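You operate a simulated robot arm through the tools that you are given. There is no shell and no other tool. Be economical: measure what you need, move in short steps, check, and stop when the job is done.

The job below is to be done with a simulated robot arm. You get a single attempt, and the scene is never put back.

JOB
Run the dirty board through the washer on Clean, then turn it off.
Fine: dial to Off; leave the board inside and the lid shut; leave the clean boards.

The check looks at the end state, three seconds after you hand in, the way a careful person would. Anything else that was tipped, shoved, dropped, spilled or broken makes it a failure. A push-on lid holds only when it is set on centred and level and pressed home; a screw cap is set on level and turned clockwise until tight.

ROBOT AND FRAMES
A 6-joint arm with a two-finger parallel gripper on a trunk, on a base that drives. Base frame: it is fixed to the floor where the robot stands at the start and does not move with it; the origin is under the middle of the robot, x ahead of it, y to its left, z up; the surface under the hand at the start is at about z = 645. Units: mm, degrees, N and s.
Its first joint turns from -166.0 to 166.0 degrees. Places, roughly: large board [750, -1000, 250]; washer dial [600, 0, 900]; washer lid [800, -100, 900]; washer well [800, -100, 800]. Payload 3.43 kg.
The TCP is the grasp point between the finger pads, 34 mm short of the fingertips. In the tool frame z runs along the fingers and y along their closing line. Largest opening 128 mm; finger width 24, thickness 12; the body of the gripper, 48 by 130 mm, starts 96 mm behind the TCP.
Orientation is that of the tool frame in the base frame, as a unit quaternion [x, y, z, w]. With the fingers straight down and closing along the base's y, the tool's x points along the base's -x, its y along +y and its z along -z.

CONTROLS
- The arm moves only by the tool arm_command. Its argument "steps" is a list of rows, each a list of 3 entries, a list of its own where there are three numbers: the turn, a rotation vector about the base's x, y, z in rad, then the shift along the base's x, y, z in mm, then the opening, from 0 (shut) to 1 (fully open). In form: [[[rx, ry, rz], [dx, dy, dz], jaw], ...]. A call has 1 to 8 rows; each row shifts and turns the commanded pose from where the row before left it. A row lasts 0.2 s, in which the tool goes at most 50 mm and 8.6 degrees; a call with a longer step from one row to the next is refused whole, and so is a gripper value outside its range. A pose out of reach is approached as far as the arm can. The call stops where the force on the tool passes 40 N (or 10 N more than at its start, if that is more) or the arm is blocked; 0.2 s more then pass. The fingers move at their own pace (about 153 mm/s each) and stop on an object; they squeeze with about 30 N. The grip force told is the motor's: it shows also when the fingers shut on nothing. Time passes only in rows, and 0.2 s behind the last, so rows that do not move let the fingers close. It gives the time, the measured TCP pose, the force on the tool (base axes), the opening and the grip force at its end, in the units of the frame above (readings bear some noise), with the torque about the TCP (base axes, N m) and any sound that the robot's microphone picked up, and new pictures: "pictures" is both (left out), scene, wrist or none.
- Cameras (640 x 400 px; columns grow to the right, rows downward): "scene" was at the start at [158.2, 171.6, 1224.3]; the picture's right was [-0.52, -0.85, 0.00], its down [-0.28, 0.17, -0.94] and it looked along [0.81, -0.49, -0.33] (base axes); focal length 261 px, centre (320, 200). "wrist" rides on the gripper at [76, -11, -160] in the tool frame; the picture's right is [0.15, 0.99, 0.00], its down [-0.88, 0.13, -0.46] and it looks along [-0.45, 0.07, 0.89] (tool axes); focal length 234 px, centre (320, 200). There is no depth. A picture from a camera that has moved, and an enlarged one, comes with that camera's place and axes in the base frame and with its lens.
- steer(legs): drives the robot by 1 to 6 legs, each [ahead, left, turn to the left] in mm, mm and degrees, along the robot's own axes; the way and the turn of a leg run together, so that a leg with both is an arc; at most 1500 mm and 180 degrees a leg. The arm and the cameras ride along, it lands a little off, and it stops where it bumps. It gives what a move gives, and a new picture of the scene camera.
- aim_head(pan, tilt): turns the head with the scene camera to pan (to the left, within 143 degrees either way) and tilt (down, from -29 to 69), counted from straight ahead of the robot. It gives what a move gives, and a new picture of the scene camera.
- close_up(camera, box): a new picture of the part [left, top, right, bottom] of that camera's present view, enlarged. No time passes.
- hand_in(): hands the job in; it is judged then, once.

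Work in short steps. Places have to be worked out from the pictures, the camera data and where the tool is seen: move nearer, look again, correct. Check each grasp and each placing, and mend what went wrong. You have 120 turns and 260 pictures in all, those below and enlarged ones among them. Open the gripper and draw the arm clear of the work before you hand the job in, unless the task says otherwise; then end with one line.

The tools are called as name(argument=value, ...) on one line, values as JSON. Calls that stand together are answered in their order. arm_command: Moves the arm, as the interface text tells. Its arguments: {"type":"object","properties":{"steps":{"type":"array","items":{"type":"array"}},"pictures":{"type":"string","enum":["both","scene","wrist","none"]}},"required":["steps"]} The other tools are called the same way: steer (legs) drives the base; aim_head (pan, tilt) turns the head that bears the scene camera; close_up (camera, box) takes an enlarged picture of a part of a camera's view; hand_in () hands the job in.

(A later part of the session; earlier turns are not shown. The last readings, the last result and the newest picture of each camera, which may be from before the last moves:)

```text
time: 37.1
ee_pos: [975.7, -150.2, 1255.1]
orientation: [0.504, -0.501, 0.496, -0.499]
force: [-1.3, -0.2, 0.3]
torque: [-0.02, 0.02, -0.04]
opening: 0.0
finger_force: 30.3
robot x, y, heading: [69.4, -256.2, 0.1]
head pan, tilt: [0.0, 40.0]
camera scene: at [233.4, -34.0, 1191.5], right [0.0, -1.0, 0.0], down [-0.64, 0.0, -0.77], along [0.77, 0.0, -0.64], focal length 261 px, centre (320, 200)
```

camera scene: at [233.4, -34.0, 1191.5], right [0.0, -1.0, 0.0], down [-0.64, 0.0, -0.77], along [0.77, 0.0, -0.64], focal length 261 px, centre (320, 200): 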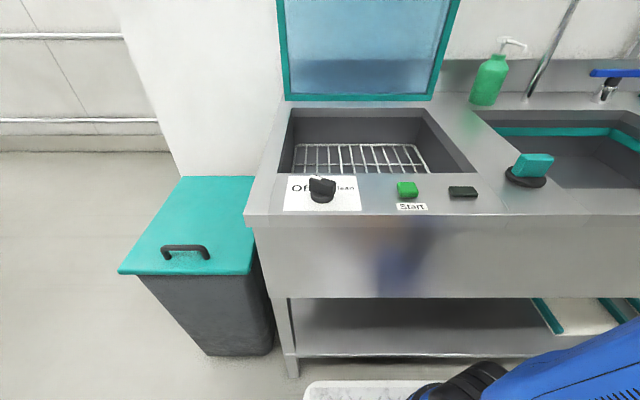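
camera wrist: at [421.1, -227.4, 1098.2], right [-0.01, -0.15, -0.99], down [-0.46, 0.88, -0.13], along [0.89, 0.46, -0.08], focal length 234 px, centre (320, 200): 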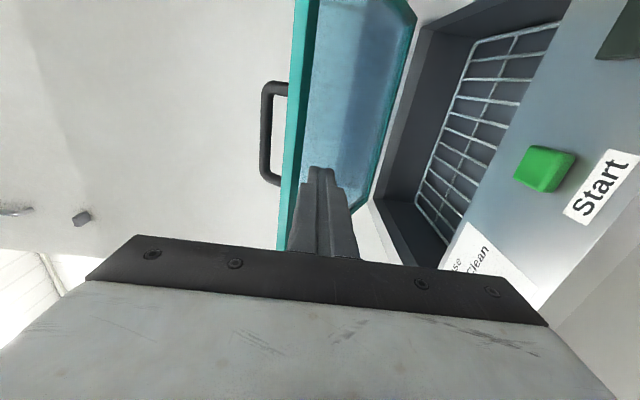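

The lid stands at about 85°, well open. I withdraw straight back and look at the well.

arm_command(steps=[[[0, 0, 0], [-48, 0, -5], 0], [[0, 0, 0], [-48, 0, -5], 0], [[0, 0, 0], [-48, 0, -5], 0], [[0, 0, 0], [-48, 0, -5], 0], [[0, 0, 0], [-48, 0, -10], 0], [[0, 0, 0], [-48, 0, -20], 0], [[0, 0, 0], [-48, 0, -20], 0], [[0, 0, 0], [-48, 0, -20], 0]], pictures="none")

arm_command(steps=[[[0, 0.145, 0], [0, 0, 0], 0], [[0, 0.145, 0], [0, 0, 0], 0], [[0, 0.145, 0], [0, 0, 0], 0], [[0, 0.145, 0], [0, 0, 0], 0], [[0, 0.145, 0], [0, 0, 0], 0], [[0, 0.145, 0], [0, 0, 0], 0], [[0, 0.145, 0], [0, 0, 0], 0], [[0, 0.145, 0], [0, 0, 0], 0]], pictures="none")

arm_command(steps=[[[0, 0.145, 0], [0, 0, 0], 0.5], [[0, 0.145, 0], [0, 0, 0], 0.5], [[0, 0.12, 0], [0, 0, 0], 0.5], [[0, 0, 0], [0, 0, 0], 0.5]], pictures="both")

close_up(camera="scene", box=[230, 80, 510, 225])

```text
refused: row 6 steps farther than a row can; nothing moved
```

```text
time: 38.9
ee_pos: [974.1, -150.3, 1253.5]
orientation: [0.694, -0.692, 0.137, -0.142]
force: [-0.6, 0.0, 1.3]
torque: [0.04, -0.07, 0.01]
opening: 0.0
finger_force: 30.3
robot x, y, heading: [70.8, -256.2, -0.0]
head pan, tilt: [0.0, 40.0]
```

```text
time: 39.9
ee_pos: [932.0, -163.7, 1138.9]
orientation: [0.708, -0.706, -0.003, -0.003]
force: [-0.7, 0.2, -0.5]
torque: [-0.01, 0.0, 0.01]
opening: 64.1
finger_force: 0.1
out of reach, approached as far as the arm can: row 1, 2, 3
robot x, y, heading: [70.2, -253.1, -0.2]
head pan, tilt: [0.0, 40.0]
camera scene: at [233.7, -33.9, 1191.5], right [0.0, -1.0, 0.0], down [-0.64, 0.0, -0.77], along [0.77, 0.0, -0.64], focal length 261 px, centre (320, 200)
camera wrist: at [943.1, -241.4, 1297.8], right [-0.99, -0.15, 0.0], down [-0.13, 0.88, 0.46], along [-0.07, 0.46, -0.89], focal length 234 px, centre (320, 200)
```

scene: 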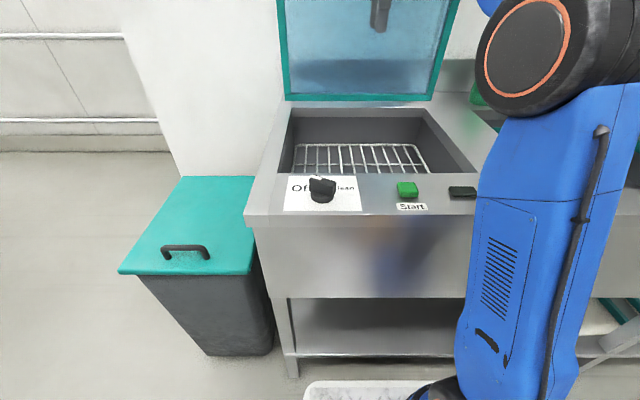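
wrist: 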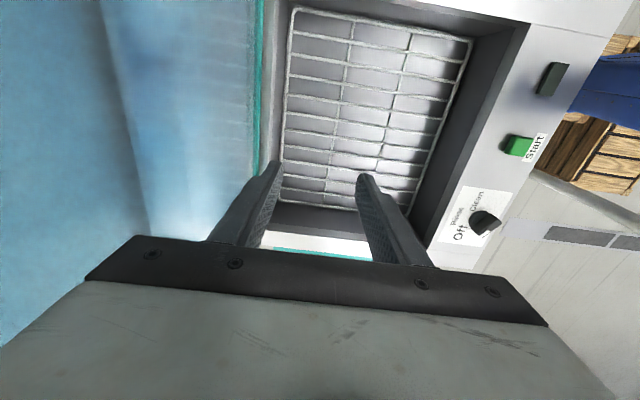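

```text
2.29 times, centred on (370, 152) of scene
camera zoom: at [233.7, -33.9, 1191.5], right [0.0, -1.0, 0.0], down [-0.64, 0.0, -0.77], along [0.77, 0.0, -0.64], focal length 597 px, centre (206, 309)
```

zoom: 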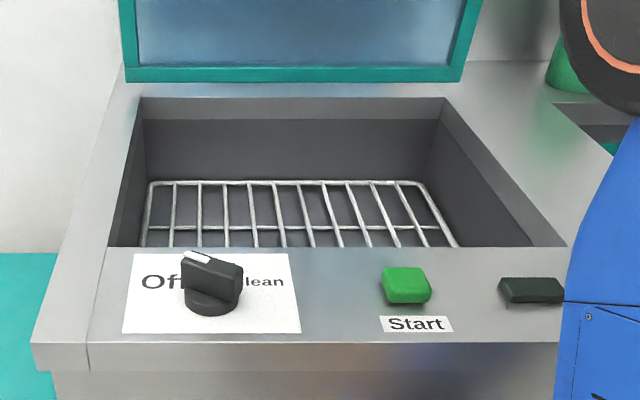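

Unintended but harmless: the tool righted itself in place; the lid still stands open. The well spans about x 669–1018, y -349…52, with a wire rack at z≈770. I retract and turn the tool to close along y.

arm_command(steps=[[[0, 0, 0], [-48, 0, 0], 0.5], [[0, 0, 0], [-48, 0, 0], 0.5], [[0, 0, 0], [-48, 0, 0], 0.5], [[0, 0, 0], [-48, 0, 0], 0.5], [[0, 0, 0], [-48, 0, 0], 0.5], [[0, 0, 0], [-48, 0, 0], 0.5], [[0, 0, 0], [-48, 0, 0], 0.5]], pictures="none")

arm_command(steps=[[[0, 0, -0.143], [0, 0, 0], 0.5], [[0, 0, -0.143], [0, 0, 0], 0.5], [[0, 0, -0.143], [0, 0, 0], 0.5], [[0, 0, -0.143], [0, 0, 0], 0.5], [[0, 0, -0.143], [0, 0, 0], 0.5], [[0, 0, -0.143], [0, 0, 0], 0.5], [[0, 0, -0.143], [0, 0, 0], 0.5], [[0, 0, -0.143], [0, 0, 0], 0.5]], pictures="none")

arm_command(steps=[[[0, 0, -0.143], [0, 0, 0], 0.5], [[0, 0, -0.143], [0, 0, 0], 0.5], [[0, 0, -0.141], [0, 0, 0], 0.5], [[0, 0, 0], [0, 0, 0], 0.5]], pictures="scene")

```text
time: 41.5
ee_pos: [595.8, -163.7, 1140.2]
orientation: [-0.707, 0.707, 0.006, -0.002]
force: [0.9, 0.2, -0.6]
torque: [-0.04, 0.06, -0.02]
opening: 63.8
finger_force: 0.1
robot x, y, heading: [70.1, -253.6, 0.3]
head pan, tilt: [0.0, 40.0]
```

```text
time: 43.3
ee_pos: [595.5, -164.0, 1138.8]
orientation: [-0.211, 0.978, 0.006, 0.001]
force: [-0.3, -0.3, -1.0]
torque: [0.04, 0.01, -0.02]
opening: 63.9
finger_force: 0.0
robot x, y, heading: [73.5, -251.9, 0.1]
head pan, tilt: [0.0, 40.0]
```

```text
time: 44.3
ee_pos: [594.6, -163.1, 1138.9]
orientation: [0.0, 1.0, 0.007, 0.002]
force: [-0.5, -0.1, -0.6]
torque: [0.05, 0.03, -0.03]
opening: 64.1
finger_force: 0.0
robot x, y, heading: [71.5, -251.3, -0.2]
head pan, tilt: [0.0, 40.0]
camera scene: at [233.6, -33.9, 1191.5], right [0.0, -1.0, 0.0], down [-0.64, 0.0, -0.77], along [0.77, 0.0, -0.64], focal length 261 px, centre (320, 200)
```

scene: 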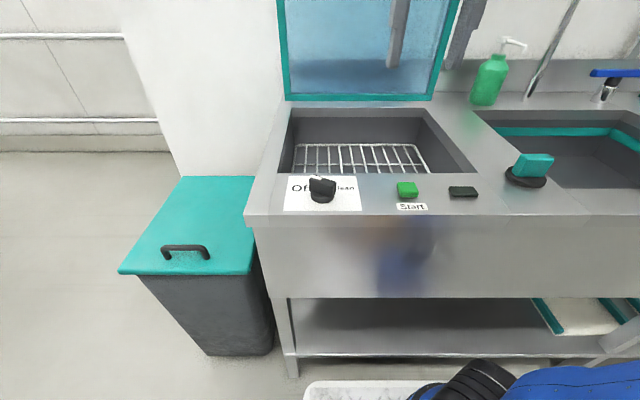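

Now I back off 70 mm and drive right to the dirty board.

steer(legs=[[-70, 0, 0], [0, -940, 0]])

aim_head(pan=-15, tilt=40)

arm_command(steps=[[[0, 0, 0], [0, 0, 0], 0.5]], pictures="wrist")

```text
time: 49.9
ee_pos: [528.4, -1103.4, 1138.9]
orientation: [-0.005, 1.0, 0.006, 0.002]
force: [-0.7, 0.2, 0.1]
torque: [0.01, 0.02, 0.03]
opening: 63.8
finger_force: 0.1
robot x, y, heading: [1.3, -1201.3, 0.5]
head pan, tilt: [0.0, 40.0]
camera scene: at [164.7, -978.8, 1191.5], right [0.01, -1.0, 0.0], down [-0.64, -0.01, -0.77], along [0.77, 0.01, -0.64], focal length 261 px, centre (320, 200)
```

scene: 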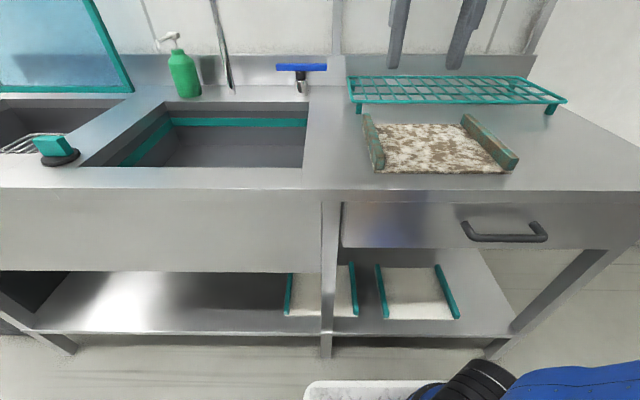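

```text
time: 50.6
ee_pos: [526.7, -1104.6, 1139.9]
orientation: [-0.005, 1.0, 0.006, 0.002]
force: [-0.2, -0.3, -0.2]
torque: [0.0, -0.03, -0.03]
opening: 63.9
finger_force: 0.0
robot x, y, heading: [1.7, -1200.6, 0.4]
head pan, tilt: [-15.0, 40.0]
camera scene: at [162.0, -1000.7, 1191.5], right [-0.25, -0.97, 0.0], down [-0.62, 0.16, -0.77], along [0.74, -0.19, -0.64], focal length 261 px, centre (320, 200)
```

scene: 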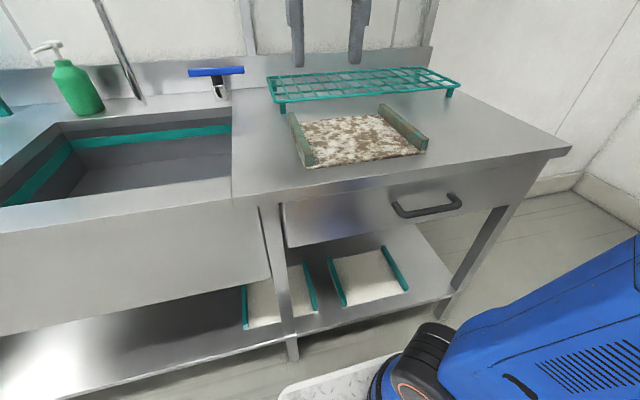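

```text
time: 51.0
ee_pos: [527.2, -1105.1, 1139.7]
orientation: [-0.005, 1.0, 0.005, 0.002]
force: [0.0, -0.3, -0.1]
torque: [0.01, 0.02, 0.0]
opening: 64.1
finger_force: 0.0
robot x, y, heading: [2.7, -1202.2, 0.4]
head pan, tilt: [-15.0, 40.0]
camera wrist: at [451.6, -1119.5, 1298.2], right [-0.16, 0.99, 0.01], down [0.88, 0.13, 0.46], along [0.45, 0.08, -0.89], focal length 234 px, centre (320, 200)
```

wrist: 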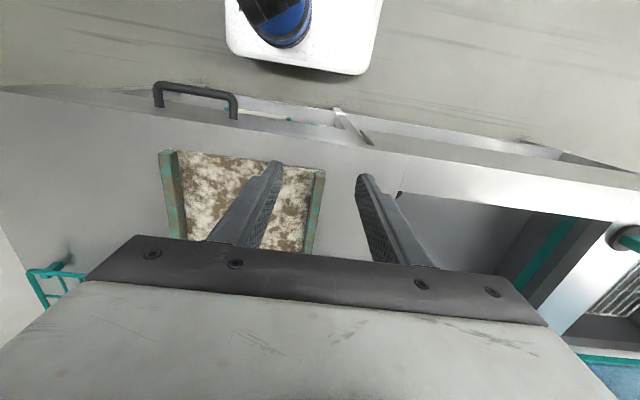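

The dirty board lies at about x 604–825, y -1083…-1369, with rails along x; left rail at y≈-1097. I move above its middle and look.

arm_command(steps=[[[0, 0, 0], [47, 2, -15], 0.5], [[0, 0, 0], [47, 2, -15], 0.5], [[0, 0, 0], [47, 2, -15], 0.5], [[0, 0, 0], [47, 2, -15], 0.5], [[0, 0, 0], [0, 0, -40], 0.5], [[0, 0, 0], [0, 0, -40], 0.5]], pictures="both")

close_up(camera="scene", box=[240, 40, 480, 190])

```text
time: 52.4
ee_pos: [716.4, -1097.0, 999.4]
orientation: [-0.005, 1.0, 0.006, 0.002]
force: [0.1, -0.1, -0.7]
torque: [0.01, 0.0, 0.01]
opening: 64.1
finger_force: 0.0
robot x, y, heading: [-0.3, -1200.8, 0.5]
head pan, tilt: [-15.0, 40.0]
camera scene: at [162.0, -1000.8, 1191.5], right [-0.25, -0.97, 0.0], down [-0.62, 0.16, -0.77], along [0.74, -0.19, -0.64], focal length 261 px, centre (320, 200)
camera wrist: at [639.7, -1111.2, 1158.1], right [-0.16, 0.99, 0.01], down [0.88, 0.13, 0.46], along [0.46, 0.08, -0.89], focal length 234 px, centre (320, 200)
```

scene: 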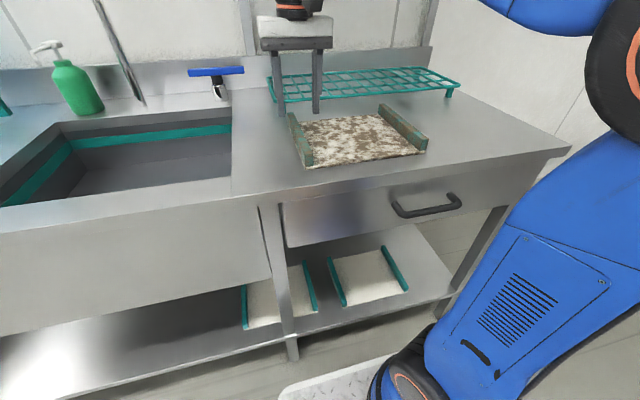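
wrist: 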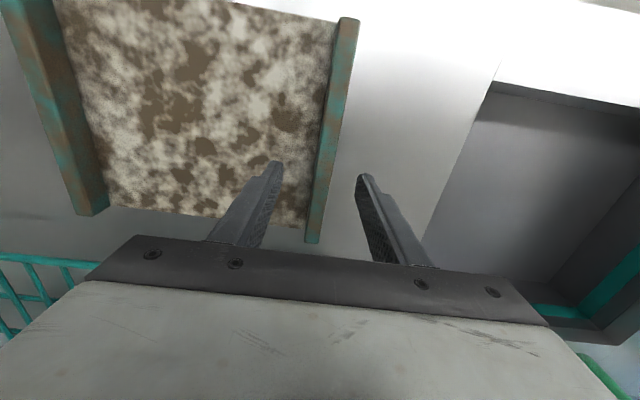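

```text
2.67 times, centred on (360, 115) of scene
camera zoom: at [162.0, -1000.8, 1191.5], right [-0.25, -0.97, 0.0], down [-0.62, 0.16, -0.77], along [0.74, -0.19, -0.64], focal length 696 px, centre (213, 427)
```

zoom: 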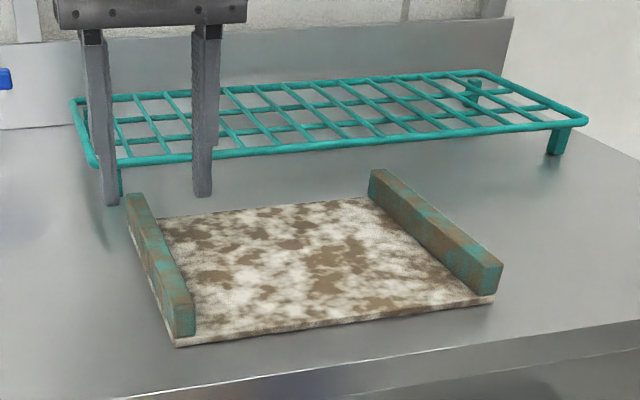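

The rail's middle is at about (703,-1093). Fine correction and descend with the fingers astride it.

arm_command(steps=[[[0, 0, 0], [-12, 4, 0], 0.45], [[0, 0, 0], [0, 0, -25], 0.45], [[0, 0, 0], [0, 0, -15], 0.45], [[0, 0, 0], [0, 0, -5], 0.45], [[0, 0, 0], [0, 0, 0], 0.45]], pictures="both")

close_up(camera="scene", box=[240, 40, 480, 190])

```text
time: 53.6
ee_pos: [704.4, -1093.3, 953.0]
orientation: [-0.005, 1.0, 0.006, 0.002]
force: [0.7, 0.0, -0.8]
torque: [-0.02, 0.0, 0.0]
opening: 57.5
finger_force: 0.0
robot x, y, heading: [6.9, -1200.4, 0.4]
head pan, tilt: [-15.0, 40.0]
camera scene: at [162.0, -1000.8, 1191.5], right [-0.25, -0.97, 0.0], down [-0.62, 0.16, -0.77], along [0.74, -0.19, -0.64], focal length 261 px, centre (320, 200)
camera wrist: at [627.4, -1107.7, 1113.1], right [-0.16, 0.99, 0.01], down [0.88, 0.13, 0.46], along [0.45, 0.08, -0.89], focal length 234 px, centre (320, 200)
```

scene: 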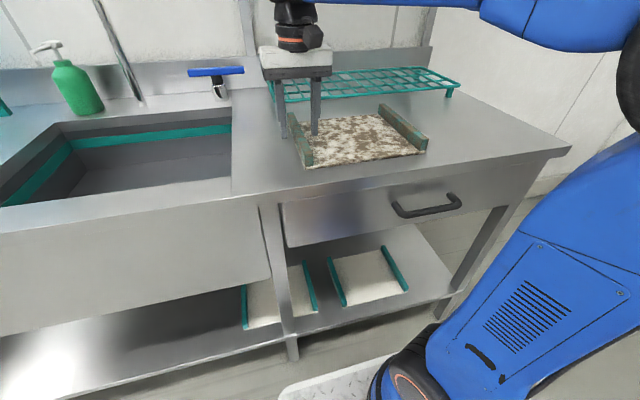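
wrist: 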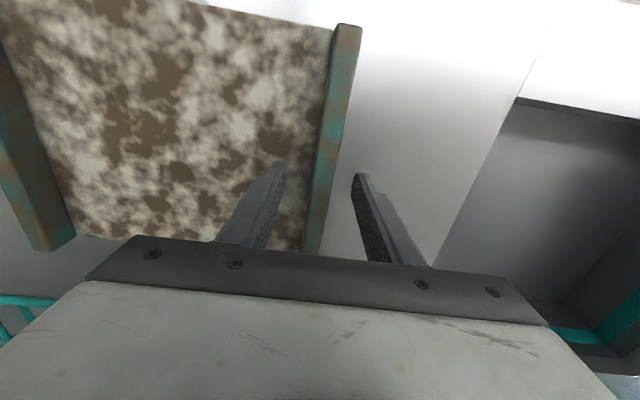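

```text
2.67 times, centred on (360, 115) of scene
camera zoom: at [162.0, -1000.8, 1191.5], right [-0.25, -0.97, 0.0], down [-0.62, 0.16, -0.77], along [0.74, -0.19, -0.64], focal length 696 px, centre (213, 427)
```

zoom: 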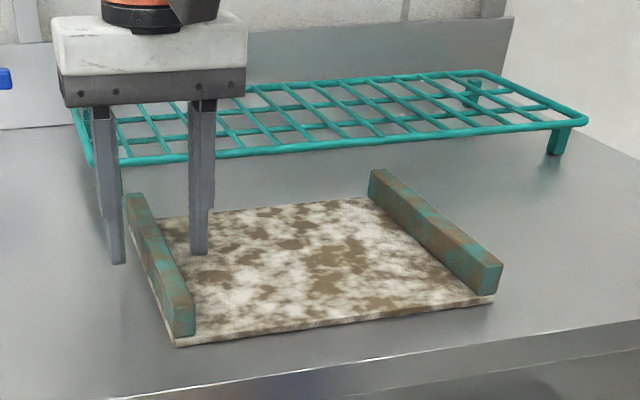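

Aligned. I lower a few mm more until nearly touching the board.

arm_command(steps=[[[0, 0, 0], [0, 0, -4], 0.45], [[0, 0, 0], [0, 0, -2], 0.45], [[0, 0, 0], [0, 0, -2], 0.45], [[0, 0, 0], [0, 0, -2], 0.45], [[0, 0, 0], [0, 0, 0], 0.45]], pictures="none")

```text
time: 54.8
ee_pos: [704.0, -1092.9, 944.2]
orientation: [-0.005, 1.0, 0.006, 0.003]
force: [-0.5, 0.2, 0.7]
torque: [-0.03, 0.0, 0.03]
opening: 57.6
finger_force: 0.1
robot x, y, heading: [2.8, -1195.5, 0.5]
head pan, tilt: [-15.0, 40.0]
```

arm_command(steps=[[[0, 0, 0], [0, 0, -3], 0.45], [[0, 0, 0], [0, 0, -2], 0.45], [[0, 0, 0], [0, 0, 0], 0.45]], pictures="scene")

close_up(camera="scene", box=[270, 70, 390, 180])

```text
time: 55.5
ee_pos: [705.6, -1093.0, 941.2]
orientation: [-0.006, 1.0, 0.006, 0.006]
force: [-2.7, -0.5, 13.2]
torque: [-0.41, 0.24, -0.07]
opening: 57.2
finger_force: 0.1
robot x, y, heading: [4.5, -1200.1, 0.5]
head pan, tilt: [-15.0, 40.0]
stopped in row 3: the force on the tool passed its limit at 42 N (the readings are from after the stop); the commanded pose is now the measured one
camera scene: at [161.6, -1000.8, 1191.5], right [-0.25, -0.97, 0.0], down [-0.62, 0.16, -0.77], along [0.74, -0.19, -0.64], focal length 261 px, centre (320, 200)
```

scene: 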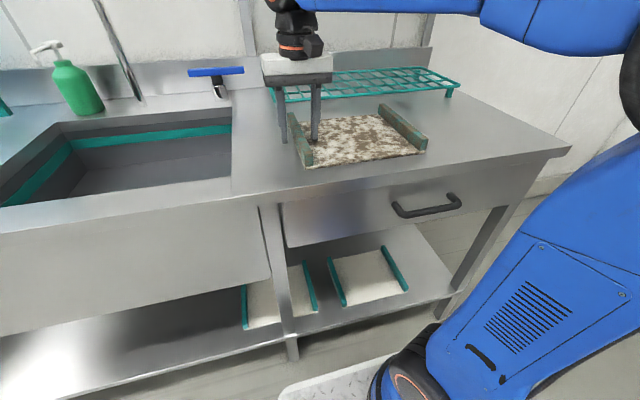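

```text
3.64 times, centred on (330, 125) of scene
camera zoom: at [161.6, -1000.8, 1191.5], right [-0.25, -0.97, 0.0], down [-0.62, 0.16, -0.77], along [0.74, -0.19, -0.64], focal length 949 px, centre (284, 473)
```

zoom: 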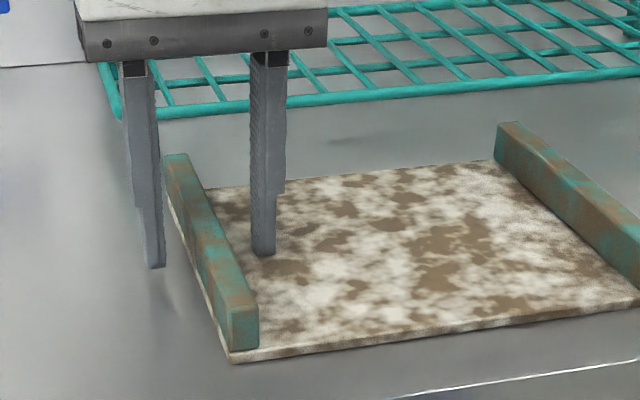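

Contact with the board at tip z≈908. I rise 2 mm and close on the rail.

arm_command(steps=[[[0, 0, 0], [0, 0, 2], 0.45], [[0, 0, 0], [0, 0, 0], 0.1], [[0, 0, 0], [0, 0, 0], 0], [[0, 0, 0], [0, 0, 0], 0], [[0, 0, 0], [0, 0, 0], 0]], pictures="wrist")

```text
time: 56.7
ee_pos: [704.7, -1092.7, 943.1]
orientation: [-0.006, 1.0, 0.007, 0.006]
force: [-1.2, -0.7, 2.1]
torque: [-0.55, 0.28, -0.31]
opening: 17.8
finger_force: 29.8
robot x, y, heading: [1.7, -1201.1, 0.4]
head pan, tilt: [-15.0, 40.0]
camera wrist: at [627.3, -1108.0, 1102.1], right [-0.16, 0.99, 0.01], down [0.87, 0.13, 0.47], along [0.46, 0.08, -0.88], focal length 234 px, centre (320, 200)
```

wrist: 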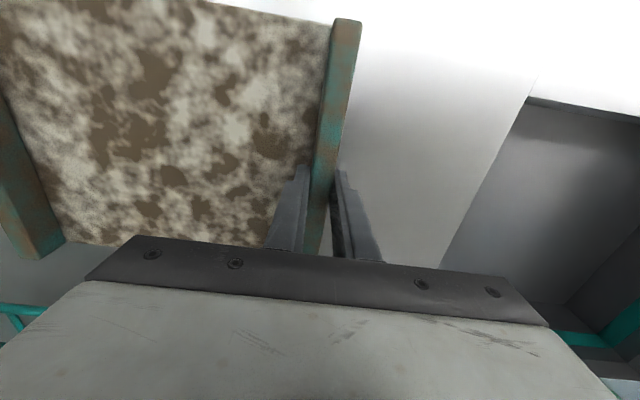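

Rail gripped (18 mm, 30 N). I lift a little to see whether it holds.

arm_command(steps=[[[0, 0, 0], [0, 0, 8], 0], [[0, 0, 0], [0, 0, 12], 0], [[0, 0, 0], [0, 0, 15], 0], [[0, 0, 0], [0, 0, 15], 0], [[0, 0, 0], [0, 0, 0], 0]], pictures="both")

```text
time: 57.9
ee_pos: [704.1, -1093.7, 993.5]
orientation: [-0.006, 1.0, 0.007, 0.005]
force: [0.6, -0.5, -2.1]
torque: [0.18, -0.01, -0.03]
opening: 17.2
finger_force: 30.0
robot x, y, heading: [5.9, -1199.2, 0.4]
head pan, tilt: [-15.0, 40.0]
camera scene: at [162.1, -1000.8, 1191.5], right [-0.25, -0.97, 0.0], down [-0.62, 0.16, -0.77], along [0.74, -0.19, -0.64], focal length 261 px, centre (320, 200)
camera wrist: at [627.2, -1107.8, 1152.3], right [-0.16, 0.99, 0.01], down [0.87, 0.13, 0.47], along [0.46, 0.08, -0.88], focal length 234 px, centre (320, 200)
```

scene: 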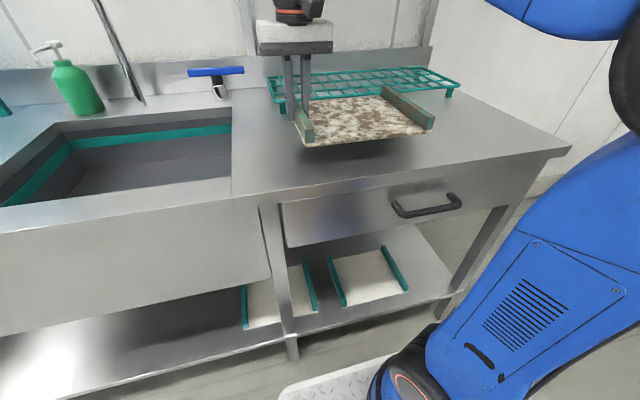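
wrist: 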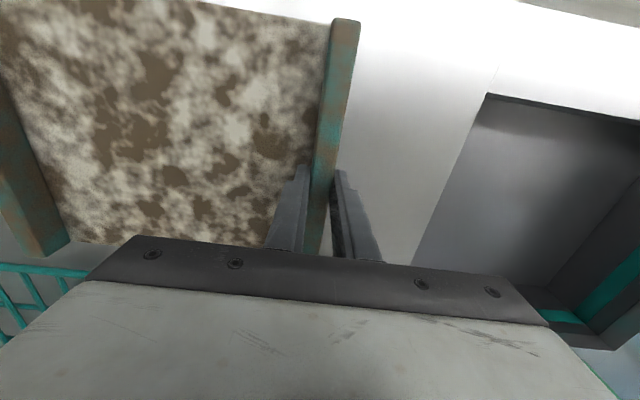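

The board holds level and is light. I raise it to z≈1090 and drive left so the board centre comes to the well's y≈-148.

arm_command(steps=[[[0, 0, 0], [-10, 0, 30], 0], [[0, 0, 0], [-10, 0, 35], 0], [[0, 0, 0], [-10, 0, 35], 0], [[0, 0, 0], [0, 0, 0], 0]], pictures="none")

steer(legs=[[0, 535, 0], [0, 535, 0]])

aim_head(pan=0, tilt=35)

```text
time: 58.9
ee_pos: [673.9, -1092.6, 1093.5]
orientation: [-0.006, 1.0, 0.007, 0.005]
force: [0.3, 0.3, -2.3]
torque: [0.21, 0.04, -0.02]
opening: 17.1
finger_force: 29.6
robot x, y, heading: [4.6, -1199.4, 0.2]
head pan, tilt: [-15.0, 40.0]
```

```text
time: 64.7
ee_pos: [669.5, -24.8, 1093.0]
orientation: [-0.001, 1.0, 0.007, 0.005]
force: [0.1, -0.3, -2.2]
torque: [0.19, 0.02, -0.01]
opening: 17.4
finger_force: 29.7
robot x, y, heading: [1.7, -128.7, 0.2]
head pan, tilt: [-15.0, 40.0]
camera scene: at [159.0, 71.5, 1191.5], right [-0.26, -0.97, 0.0], down [-0.62, 0.17, -0.77], along [0.74, -0.2, -0.64], focal length 261 px, centre (320, 200)
```

scene: 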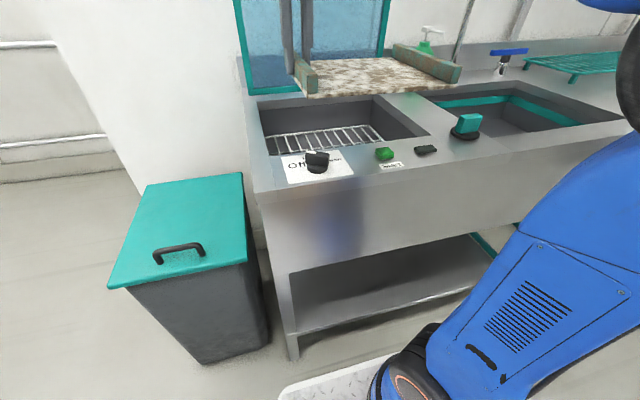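

```text
time: 65.5
ee_pos: [670.2, -25.3, 1094.4]
orientation: [-0.001, 1.0, 0.007, 0.006]
force: [0.6, -0.8, -2.0]
torque: [0.18, -0.01, 0.0]
opening: 17.5
finger_force: 29.5
robot x, y, heading: [-5.3, -129.9, -0.2]
head pan, tilt: [0.0, 35.0]
camera scene: at [164.9, 93.4, 1199.0], right [0.0, -1.0, 0.0], down [-0.57, 0.0, -0.82], along [0.82, 0.0, -0.57], focal length 261 px, centre (320, 200)
```

scene: 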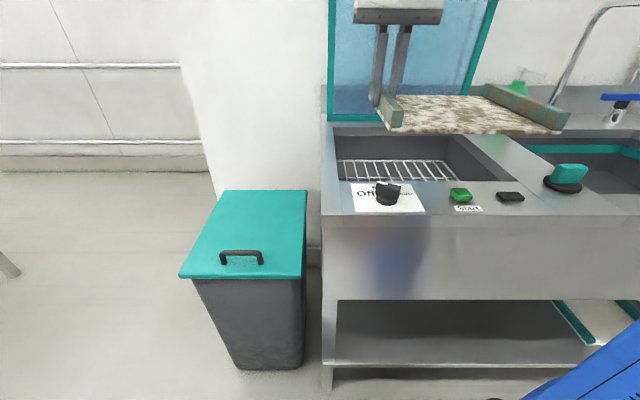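

Board is over the washer area and level. I move it over the well's centre (x≈843) and begin to lower.

arm_command(steps=[[[0, 0, 0], [44, 0, 0], 0], [[0, 0, 0], [44, 0, 0], 0], [[0, 0, 0], [44, 0, 0], 0], [[0, 0, 0], [41, 0, 0], 0], [[0, 0, 0], [0, 0, -40], 0], [[0, 0, 0], [0, 0, -40], 0], [[0, 0, 0], [0, 0, -30], 0]], pictures="both")

close_up(camera="scene", box=[310, 60, 590, 235])

```text
time: 67.1
ee_pos: [843.4, -23.9, 981.1]
orientation: [-0.001, 1.0, 0.008, 0.005]
force: [0.6, -0.4, -1.2]
torque: [0.19, 0.02, 0.02]
opening: 17.3
finger_force: 30.2
robot x, y, heading: [-1.7, -129.4, -0.3]
head pan, tilt: [0.0, 35.0]
camera scene: at [164.9, 93.5, 1199.0], right [0.0, -1.0, 0.0], down [-0.57, 0.0, -0.82], along [0.82, 0.0, -0.57], focal length 261 px, centre (320, 200)
camera wrist: at [765.6, -39.4, 1140.6], right [-0.15, 0.99, 0.01], down [0.88, 0.13, 0.47], along [0.46, 0.08, -0.88], focal length 234 px, centre (320, 200)
```

scene: 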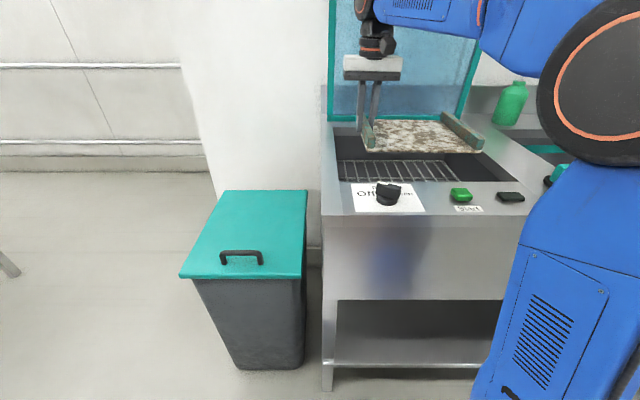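
wrist: 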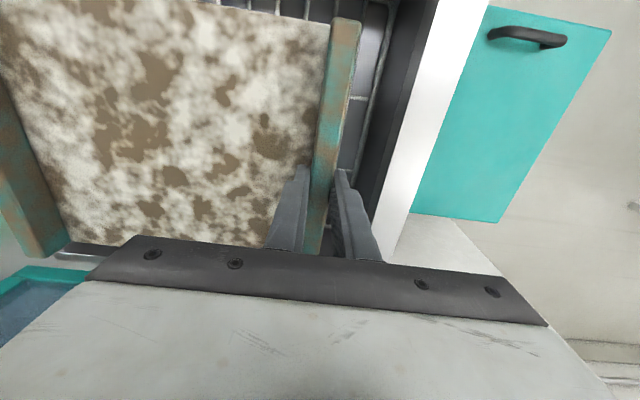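

```text
2.29 times, centred on (450, 148) of scene
camera zoom: at [164.9, 93.5, 1199.0], right [0.0, -1.0, 0.0], down [-0.57, 0.0, -0.82], along [0.82, 0.0, -0.57], focal length 597 px, centre (23, 320)
```

zoom: 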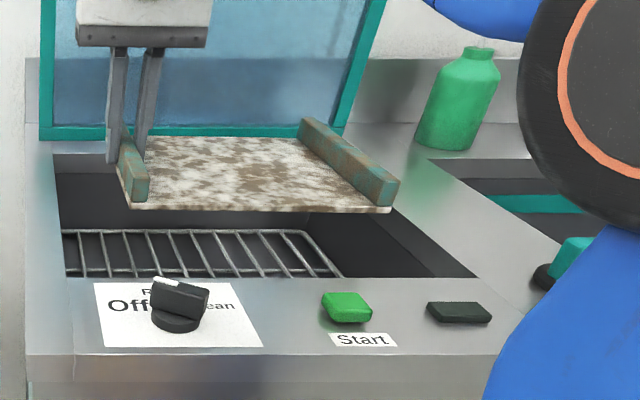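

Everything lines up inside the well. Lowering further.

arm_command(steps=[[[0, 0, 0], [0, 0, -35], 0], [[0, 0, 0], [0, 0, -35], 0], [[0, 0, 0], [0, 0, -30], 0], [[0, 0, 0], [0, 0, -15], 0], [[0, 0, 0], [0, 0, -8], 0], [[0, 0, 0], [0, 0, -8], 0], [[0, 0, 0], [0, 0, 0], 0]], pictures="both")

close_up(camera="scene", box=[310, 60, 590, 235])

```text
time: 68.7
ee_pos: [843.8, -24.9, 851.7]
orientation: [-0.001, 1.0, 0.006, 0.005]
force: [-0.3, -0.2, -1.4]
torque: [0.19, 0.01, 0.03]
opening: 17.7
finger_force: 30.3
robot x, y, heading: [-0.5, -124.5, 0.0]
head pan, tilt: [0.0, 35.0]
camera scene: at [164.9, 93.5, 1199.0], right [0.0, -1.0, 0.0], down [-0.57, 0.0, -0.82], along [0.82, 0.0, -0.57], focal length 261 px, centre (320, 200)
camera wrist: at [766.4, -39.0, 1010.7], right [-0.15, 0.99, 0.01], down [0.88, 0.13, 0.47], along [0.46, 0.08, -0.88], focal length 234 px, centre (320, 200)
```

scene: 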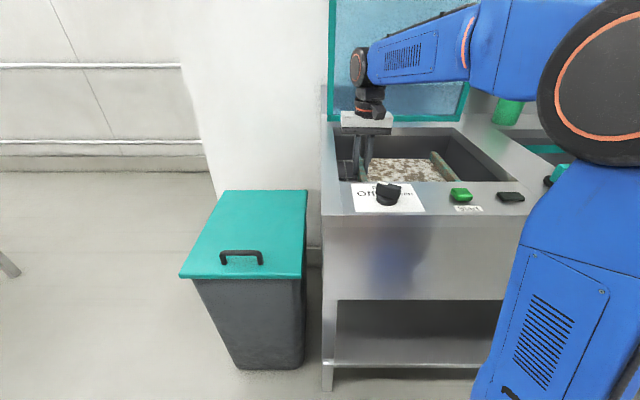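
wrist: 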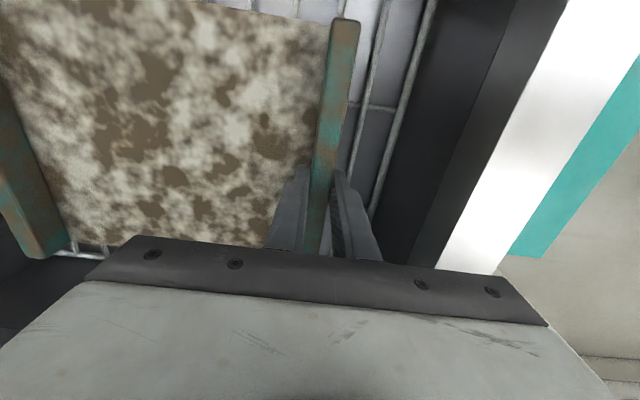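

```text
2.29 times, centred on (450, 148) of scene
camera zoom: at [164.9, 93.5, 1199.0], right [0.0, -1.0, 0.0], down [-0.57, 0.0, -0.82], along [0.82, 0.0, -0.57], focal length 597 px, centre (23, 320)
```

zoom: 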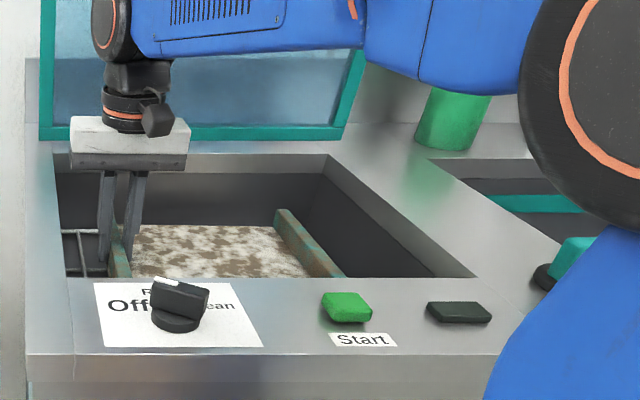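

Nearly at the rack; gentle lowering until contact.

arm_command(steps=[[[0, 0, 0], [0, 0, -6], 0], [[0, 0, 0], [0, 0, -6], 0], [[0, 0, 0], [0, 0, -5], 0], [[0, 0, 0], [0, 0, -5], 0], [[0, 0, 0], [0, 0, -4], 0], [[0, 0, 0], [0, 0, 0], 0]], pictures="none")

```text
time: 70.1
ee_pos: [842.9, -24.3, 826.3]
orientation: [-0.001, 1.0, 0.007, 0.006]
force: [-0.6, 1.2, 0.8]
torque: [-0.52, -0.07, -0.07]
opening: 17.7
finger_force: 29.7
robot x, y, heading: [-0.5, -126.7, 0.0]
head pan, tilt: [0.0, 35.0]
```

The far side has touched (torque changed). A little lower, then release.

arm_command(steps=[[[0, 0, 0], [0, 0, -1.5], 0], [[0, 0, 0], [0, 0, -1.5], 0], [[0, 0, 0], [0, 0, 0], 0]], pictures="none")

arm_command(steps=[[[0, 0, 0], [0, 0, 0], 0.25], [[0, 0, 0], [0, 0, 0], 0.3], [[0, 0, 0], [0, 0, 0], 0.3]], pictures="both")

```text
time: 70.9
ee_pos: [843.4, -24.3, 823.3]
orientation: [-0.001, 1.0, 0.007, 0.007]
force: [3.7, -0.7, 23.6]
torque: [-0.74, -0.18, -0.01]
opening: 17.8
finger_force: 29.9
robot x, y, heading: [0.8, -126.2, -0.0]
head pan, tilt: [0.0, 35.0]
```

```text
time: 71.7
ee_pos: [841.7, -23.6, 823.9]
orientation: [-0.001, 1.0, 0.006, 0.006]
force: [0.0, 7.7, 30.5]
torque: [-0.35, 0.25, 0.02]
opening: 33.7
finger_force: 0.0
robot x, y, heading: [-4.7, -127.3, 0.0]
head pan, tilt: [0.0, 35.0]
camera scene: at [163.9, 93.7, 1199.1], right [0.0, -1.0, 0.0], down [-0.57, 0.0, -0.82], along [0.82, 0.0, -0.57], focal length 261 px, centre (320, 200)
camera wrist: at [765.5, -38.5, 982.5], right [-0.15, 0.99, 0.01], down [0.87, 0.13, 0.47], along [0.46, 0.08, -0.88], focal length 234 px, centre (320, 200)
```

scene: 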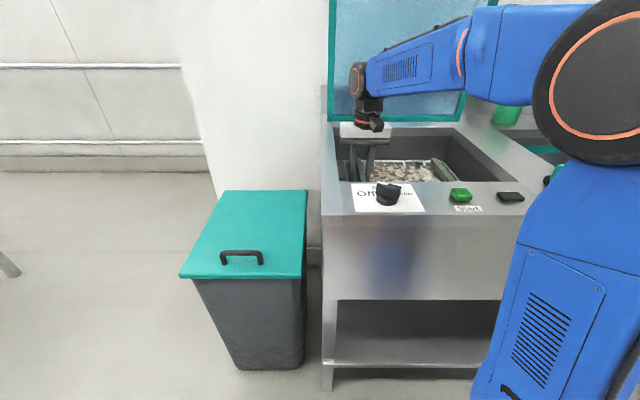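
wrist: 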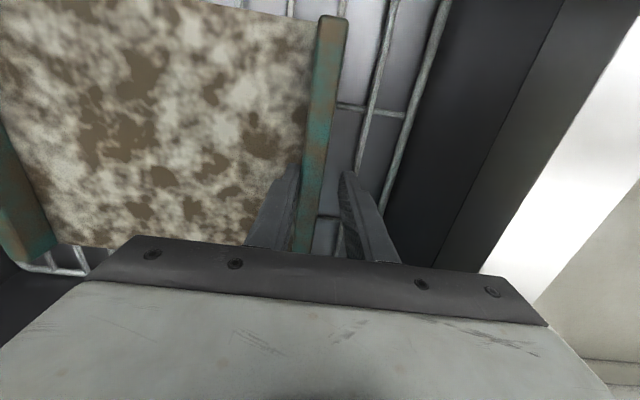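

Board released; the tip presses lightly. I lift straight up, checking that the board stays.

arm_command(steps=[[[0, 0, 0], [0, 0, 4], 0.33], [[0, 0, 0], [0, 0, 6], 0.33], [[0, 0, 0], [0, 0, 30], 0.33], [[0, 0, 0], [0, 0, 40], 0.33], [[0, 0, 0], [0, 0, 45], 0.33], [[0, 0, 0], [0, 0, 45], 0.33], [[0, 0, 0], [0, 0, 45], 0.33]], pictures="both")

close_up(camera="scene", box=[310, 60, 590, 235])

```text
time: 73.3
ee_pos: [842.0, -24.5, 1039.1]
orientation: [-0.001, 1.0, 0.006, 0.005]
force: [-0.5, -0.5, 0.9]
torque: [-0.02, 0.0, -0.02]
opening: 42.2
finger_force: 0.0
robot x, y, heading: [-2.3, -126.6, -0.3]
head pan, tilt: [0.0, 35.0]
camera scene: at [165.0, 93.5, 1199.0], right [0.0, -1.0, 0.0], down [-0.57, 0.0, -0.82], along [0.82, 0.0, -0.57], focal length 261 px, centre (320, 200)
camera wrist: at [765.1, -38.7, 1197.6], right [-0.15, 0.99, 0.01], down [0.88, 0.13, 0.47], along [0.46, 0.08, -0.88], focal length 234 px, centre (320, 200)
```

scene: 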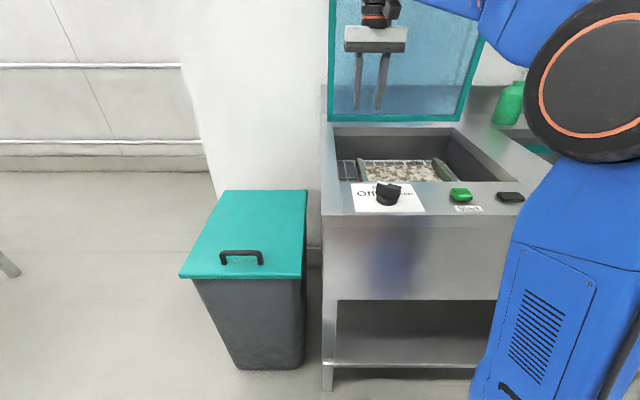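
wrist: 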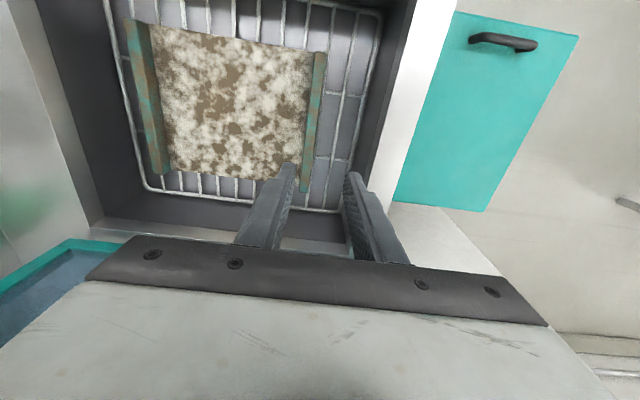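

```text
2.29 times, centred on (450, 148) of scene
camera zoom: at [165.0, 93.5, 1199.0], right [0.0, -1.0, 0.0], down [-0.57, 0.0, -0.82], along [0.82, 0.0, -0.57], focal length 597 px, centre (23, 320)
```

zoom: 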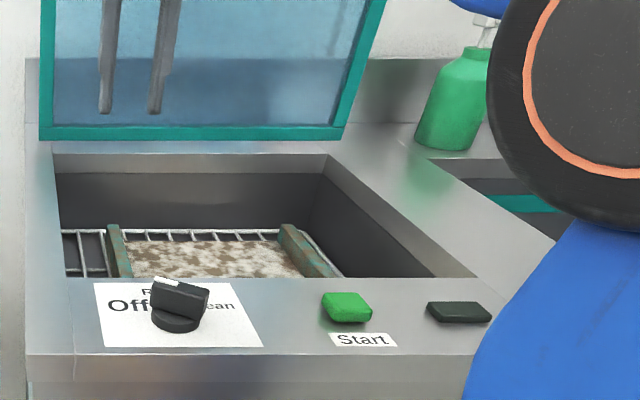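

The board is seated on the rack. Next, to close the lid I'll hook it from behind its free left side with a horizontal tool; first retract and pitch the tool forward.

arm_command(steps=[[[0, 0, 0], [-48, 0, 12], 0], [[0, 0, 0], [-48, 0, 12], 0], [[0, 0, 0], [-48, 0, 12], 0], [[0, 0, 0], [-48, 0, 12], 0], [[0, 0, 0], [-48, 0, 12], 0], [[0, 0, 0], [-30, 0, 12], 0]], pictures="none")

arm_command(steps=[[[0, -0.143, 0], [0, 0, 0], 0], [[0, -0.143, 0], [0, 0, 0], 0], [[0, -0.143, 0], [0, 0, 0], 0], [[0, -0.143, 0], [0, 0, 0], 0], [[0, -0.143, 0], [0, 0, 0], 0], [[0, -0.143, 0], [0, 0, 0], 0], [[0, -0.143, 0], [0, 0, 0], 0], [[0, -0.143, 0], [0, 0, 0], 0]], pictures="none")

arm_command(steps=[[[0, -0.143, 0], [0, 0, 0], 0], [[0, -0.143, 0], [0, 0, 0], 0], [[0, -0.141, 0], [0, 0, 0], 0], [[0, 0, 0], [0, 0, 0], 0]], pictures="scene")

```text
time: 74.7
ee_pos: [573.7, -23.6, 1110.9]
orientation: [-0.001, 1.0, 0.006, 0.005]
force: [-0.7, -0.4, -0.3]
torque: [0.0, 0.03, 0.02]
opening: 0.0
finger_force: 30.1
robot x, y, heading: [-0.3, -127.5, -0.1]
head pan, tilt: [0.0, 35.0]
```

```text
time: 76.5
ee_pos: [573.8, -24.8, 1110.6]
orientation: [-0.005, 0.837, 0.006, 0.548]
force: [0.2, 0.3, 0.3]
torque: [0.02, -0.01, -0.01]
opening: 0.0
finger_force: 30.2
robot x, y, heading: [-0.8, -127.9, 0.4]
head pan, tilt: [0.0, 35.0]
```

```text
time: 77.5
ee_pos: [572.5, -26.0, 1110.2]
orientation: [-0.005, 0.703, 0.004, 0.711]
force: [0.3, -0.4, -0.3]
torque: [0.0, -0.03, 0.0]
opening: 0.0
finger_force: 30.3
robot x, y, heading: [-2.7, -124.9, -0.1]
head pan, tilt: [0.0, 35.0]
camera scene: at [164.9, 93.4, 1199.0], right [0.0, -1.0, 0.0], down [-0.57, 0.0, -0.82], along [0.82, 0.0, -0.57], focal length 261 px, centre (320, 200)
```

scene: 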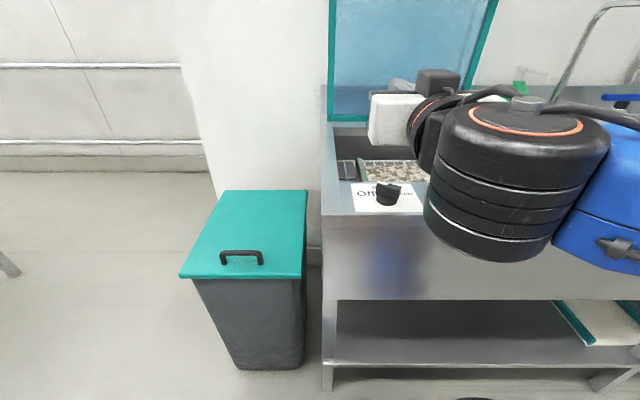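

I drive left 230 and forward 60, then yaw the tool 45° to the right.

steer(legs=[[0, 230, 0], [60, 0, 0]])

arm_command(steps=[[[0, 0, -0.131], [0, 5, 5], 0], [[0, 0, -0.131], [0, 5, 5], 0], [[0, 0, -0.131], [0, 5, 10], 0], [[0, 0, -0.131], [0, 5, 10], 0], [[0, 0, -0.131], [0, 5, 10], 0], [[0, 0, -0.131], [0, 0, 10], 0], [[0, 0, 0], [0, 0, 0], 0]], pictures="none")

aim_head(pan=-5, tilt=10)

```text
time: 79.8
ee_pos: [632.2, 207.5, 1110.2]
orientation: [-0.006, 0.703, 0.004, 0.711]
force: [0.0, 0.5, -0.7]
torque: [0.02, 0.01, 0.0]
opening: 0.0
finger_force: 30.0
robot x, y, heading: [55.7, 104.5, 0.1]
head pan, tilt: [0.0, 35.0]
camera scene: at [223.5, 325.5, 1199.0], right [0.0, -1.0, 0.0], down [-0.57, 0.0, -0.82], along [0.82, 0.0, -0.57], focal length 261 px, centre (320, 200)
```

scene: 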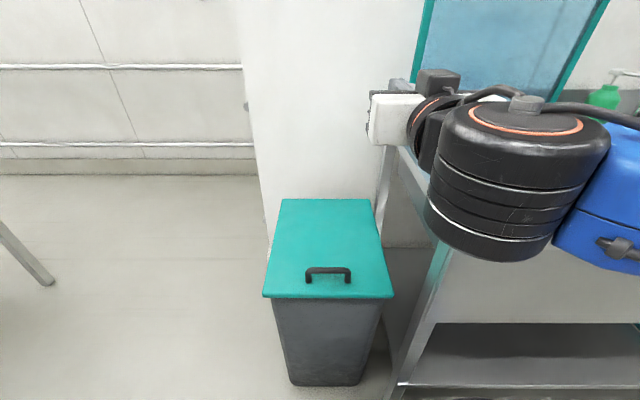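

```text
time: 81.4
ee_pos: [633.8, 231.8, 1158.8]
orientation: [0.263, 0.652, -0.268, 0.658]
force: [-0.5, -0.2, 0.5]
torque: [0.01, -0.03, 0.02]
opening: 0.0
finger_force: 29.7
robot x, y, heading: [58.7, 103.8, 0.4]
head pan, tilt: [0.0, 35.0]
```

```text
time: 82.3
ee_pos: [633.8, 233.0, 1160.0]
orientation: [0.263, 0.653, -0.267, 0.658]
force: [0.8, 0.0, 0.2]
torque: [-0.02, 0.05, 0.0]
opening: 0.3
finger_force: 29.5
robot x, y, heading: [58.6, 104.4, 0.2]
head pan, tilt: [-5.0, 10.0]
camera scene: at [228.1, 317.5, 1239.1], right [-0.08, -1.0, 0.0], down [-0.17, 0.01, -0.98], along [0.98, -0.08, -0.17], focal length 261 px, centre (320, 200)
```

scene: 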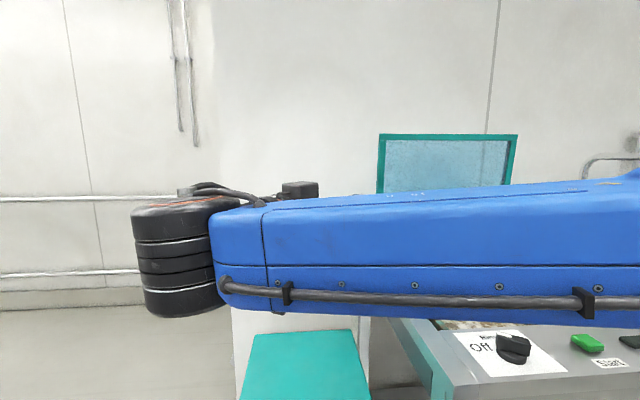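

The tool points diagonally (+x,-y). I move it to a staging point left of the lid's edge.

arm_command(steps=[[[0, 0, 0], [42, -8.4, 0], 0], [[0, 0, 0], [42, -8.4, 0], 0], [[0, 0, 0], [42, -8.4, 0], 0], [[0, 0, 0], [42, -8.4, 0], 0], [[0, 0, 0], [42, -8.4, 0], 0], [[0, 0, 0], [42, -8.4, 0], 0], [[0, 0, 0], [42, -8.4, 0], 0], [[0, 0, 0], [42, -8.4, 0], 0]], pictures="both")

```text
time: 84.1
ee_pos: [968.3, 165.7, 1162.5]
orientation: [0.264, 0.652, -0.268, 0.658]
force: [0.0, 0.1, 0.5]
torque: [0.06, 0.02, 0.07]
opening: 0.0
finger_force: 29.5
robot x, y, heading: [57.4, 104.6, -0.1]
head pan, tilt: [-5.0, 10.0]
camera scene: at [227.8, 317.4, 1239.2], right [-0.08, -1.0, 0.0], down [-0.17, 0.01, -0.98], along [0.98, -0.08, -0.17], focal length 261 px, centre (320, 200)
camera wrist: at [846.9, 267.0, 1083.4], right [0.69, 0.71, -0.15], down [-0.24, 0.42, 0.88], along [0.68, -0.57, 0.46], focal length 234 px, centre (320, 200)
```

scene: 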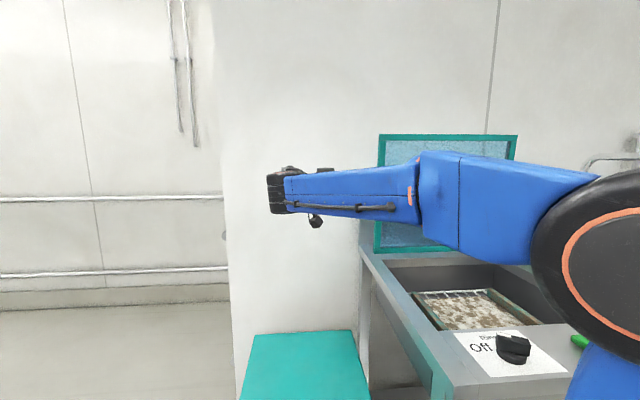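
wrist: 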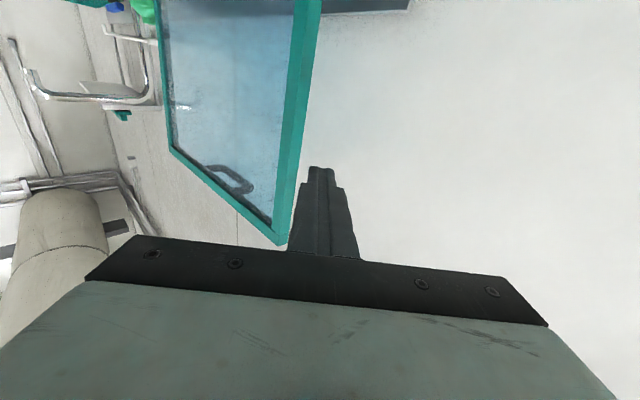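

The lid's rear-left edge is at about (1034,68) at this height; the finger line clears it behind. I advance along the tool axis.

arm_command(steps=[[[0, 0, 0], [21, -20, 0], 0], [[0, 0, 0], [21, -20, 0], 0], [[0, 0, 0], [21, -20, 0], 0], [[0, 0, 0], [21, -20, 0], 0], [[0, 0, 0], [0, 0, 0], 0]], pictures="wrist")

```text
time: 85.3
ee_pos: [1053.2, 87.1, 1160.5]
orientation: [0.265, 0.652, -0.269, 0.658]
force: [-0.5, -0.4, -1.0]
torque: [0.02, -0.04, 0.01]
opening: 0.2
finger_force: 29.9
robot x, y, heading: [56.4, 105.9, 0.2]
head pan, tilt: [-5.0, 10.0]
camera wrist: at [931.5, 187.8, 1082.9], right [0.69, 0.71, -0.15], down [-0.24, 0.42, 0.88], along [0.68, -0.57, 0.46], focal length 234 px, centre (320, 200)
```

wrist: 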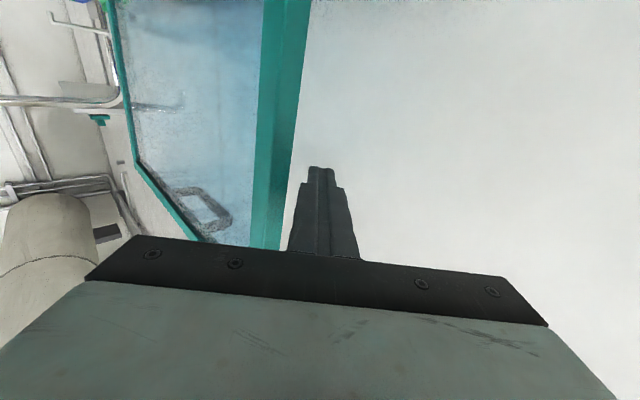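

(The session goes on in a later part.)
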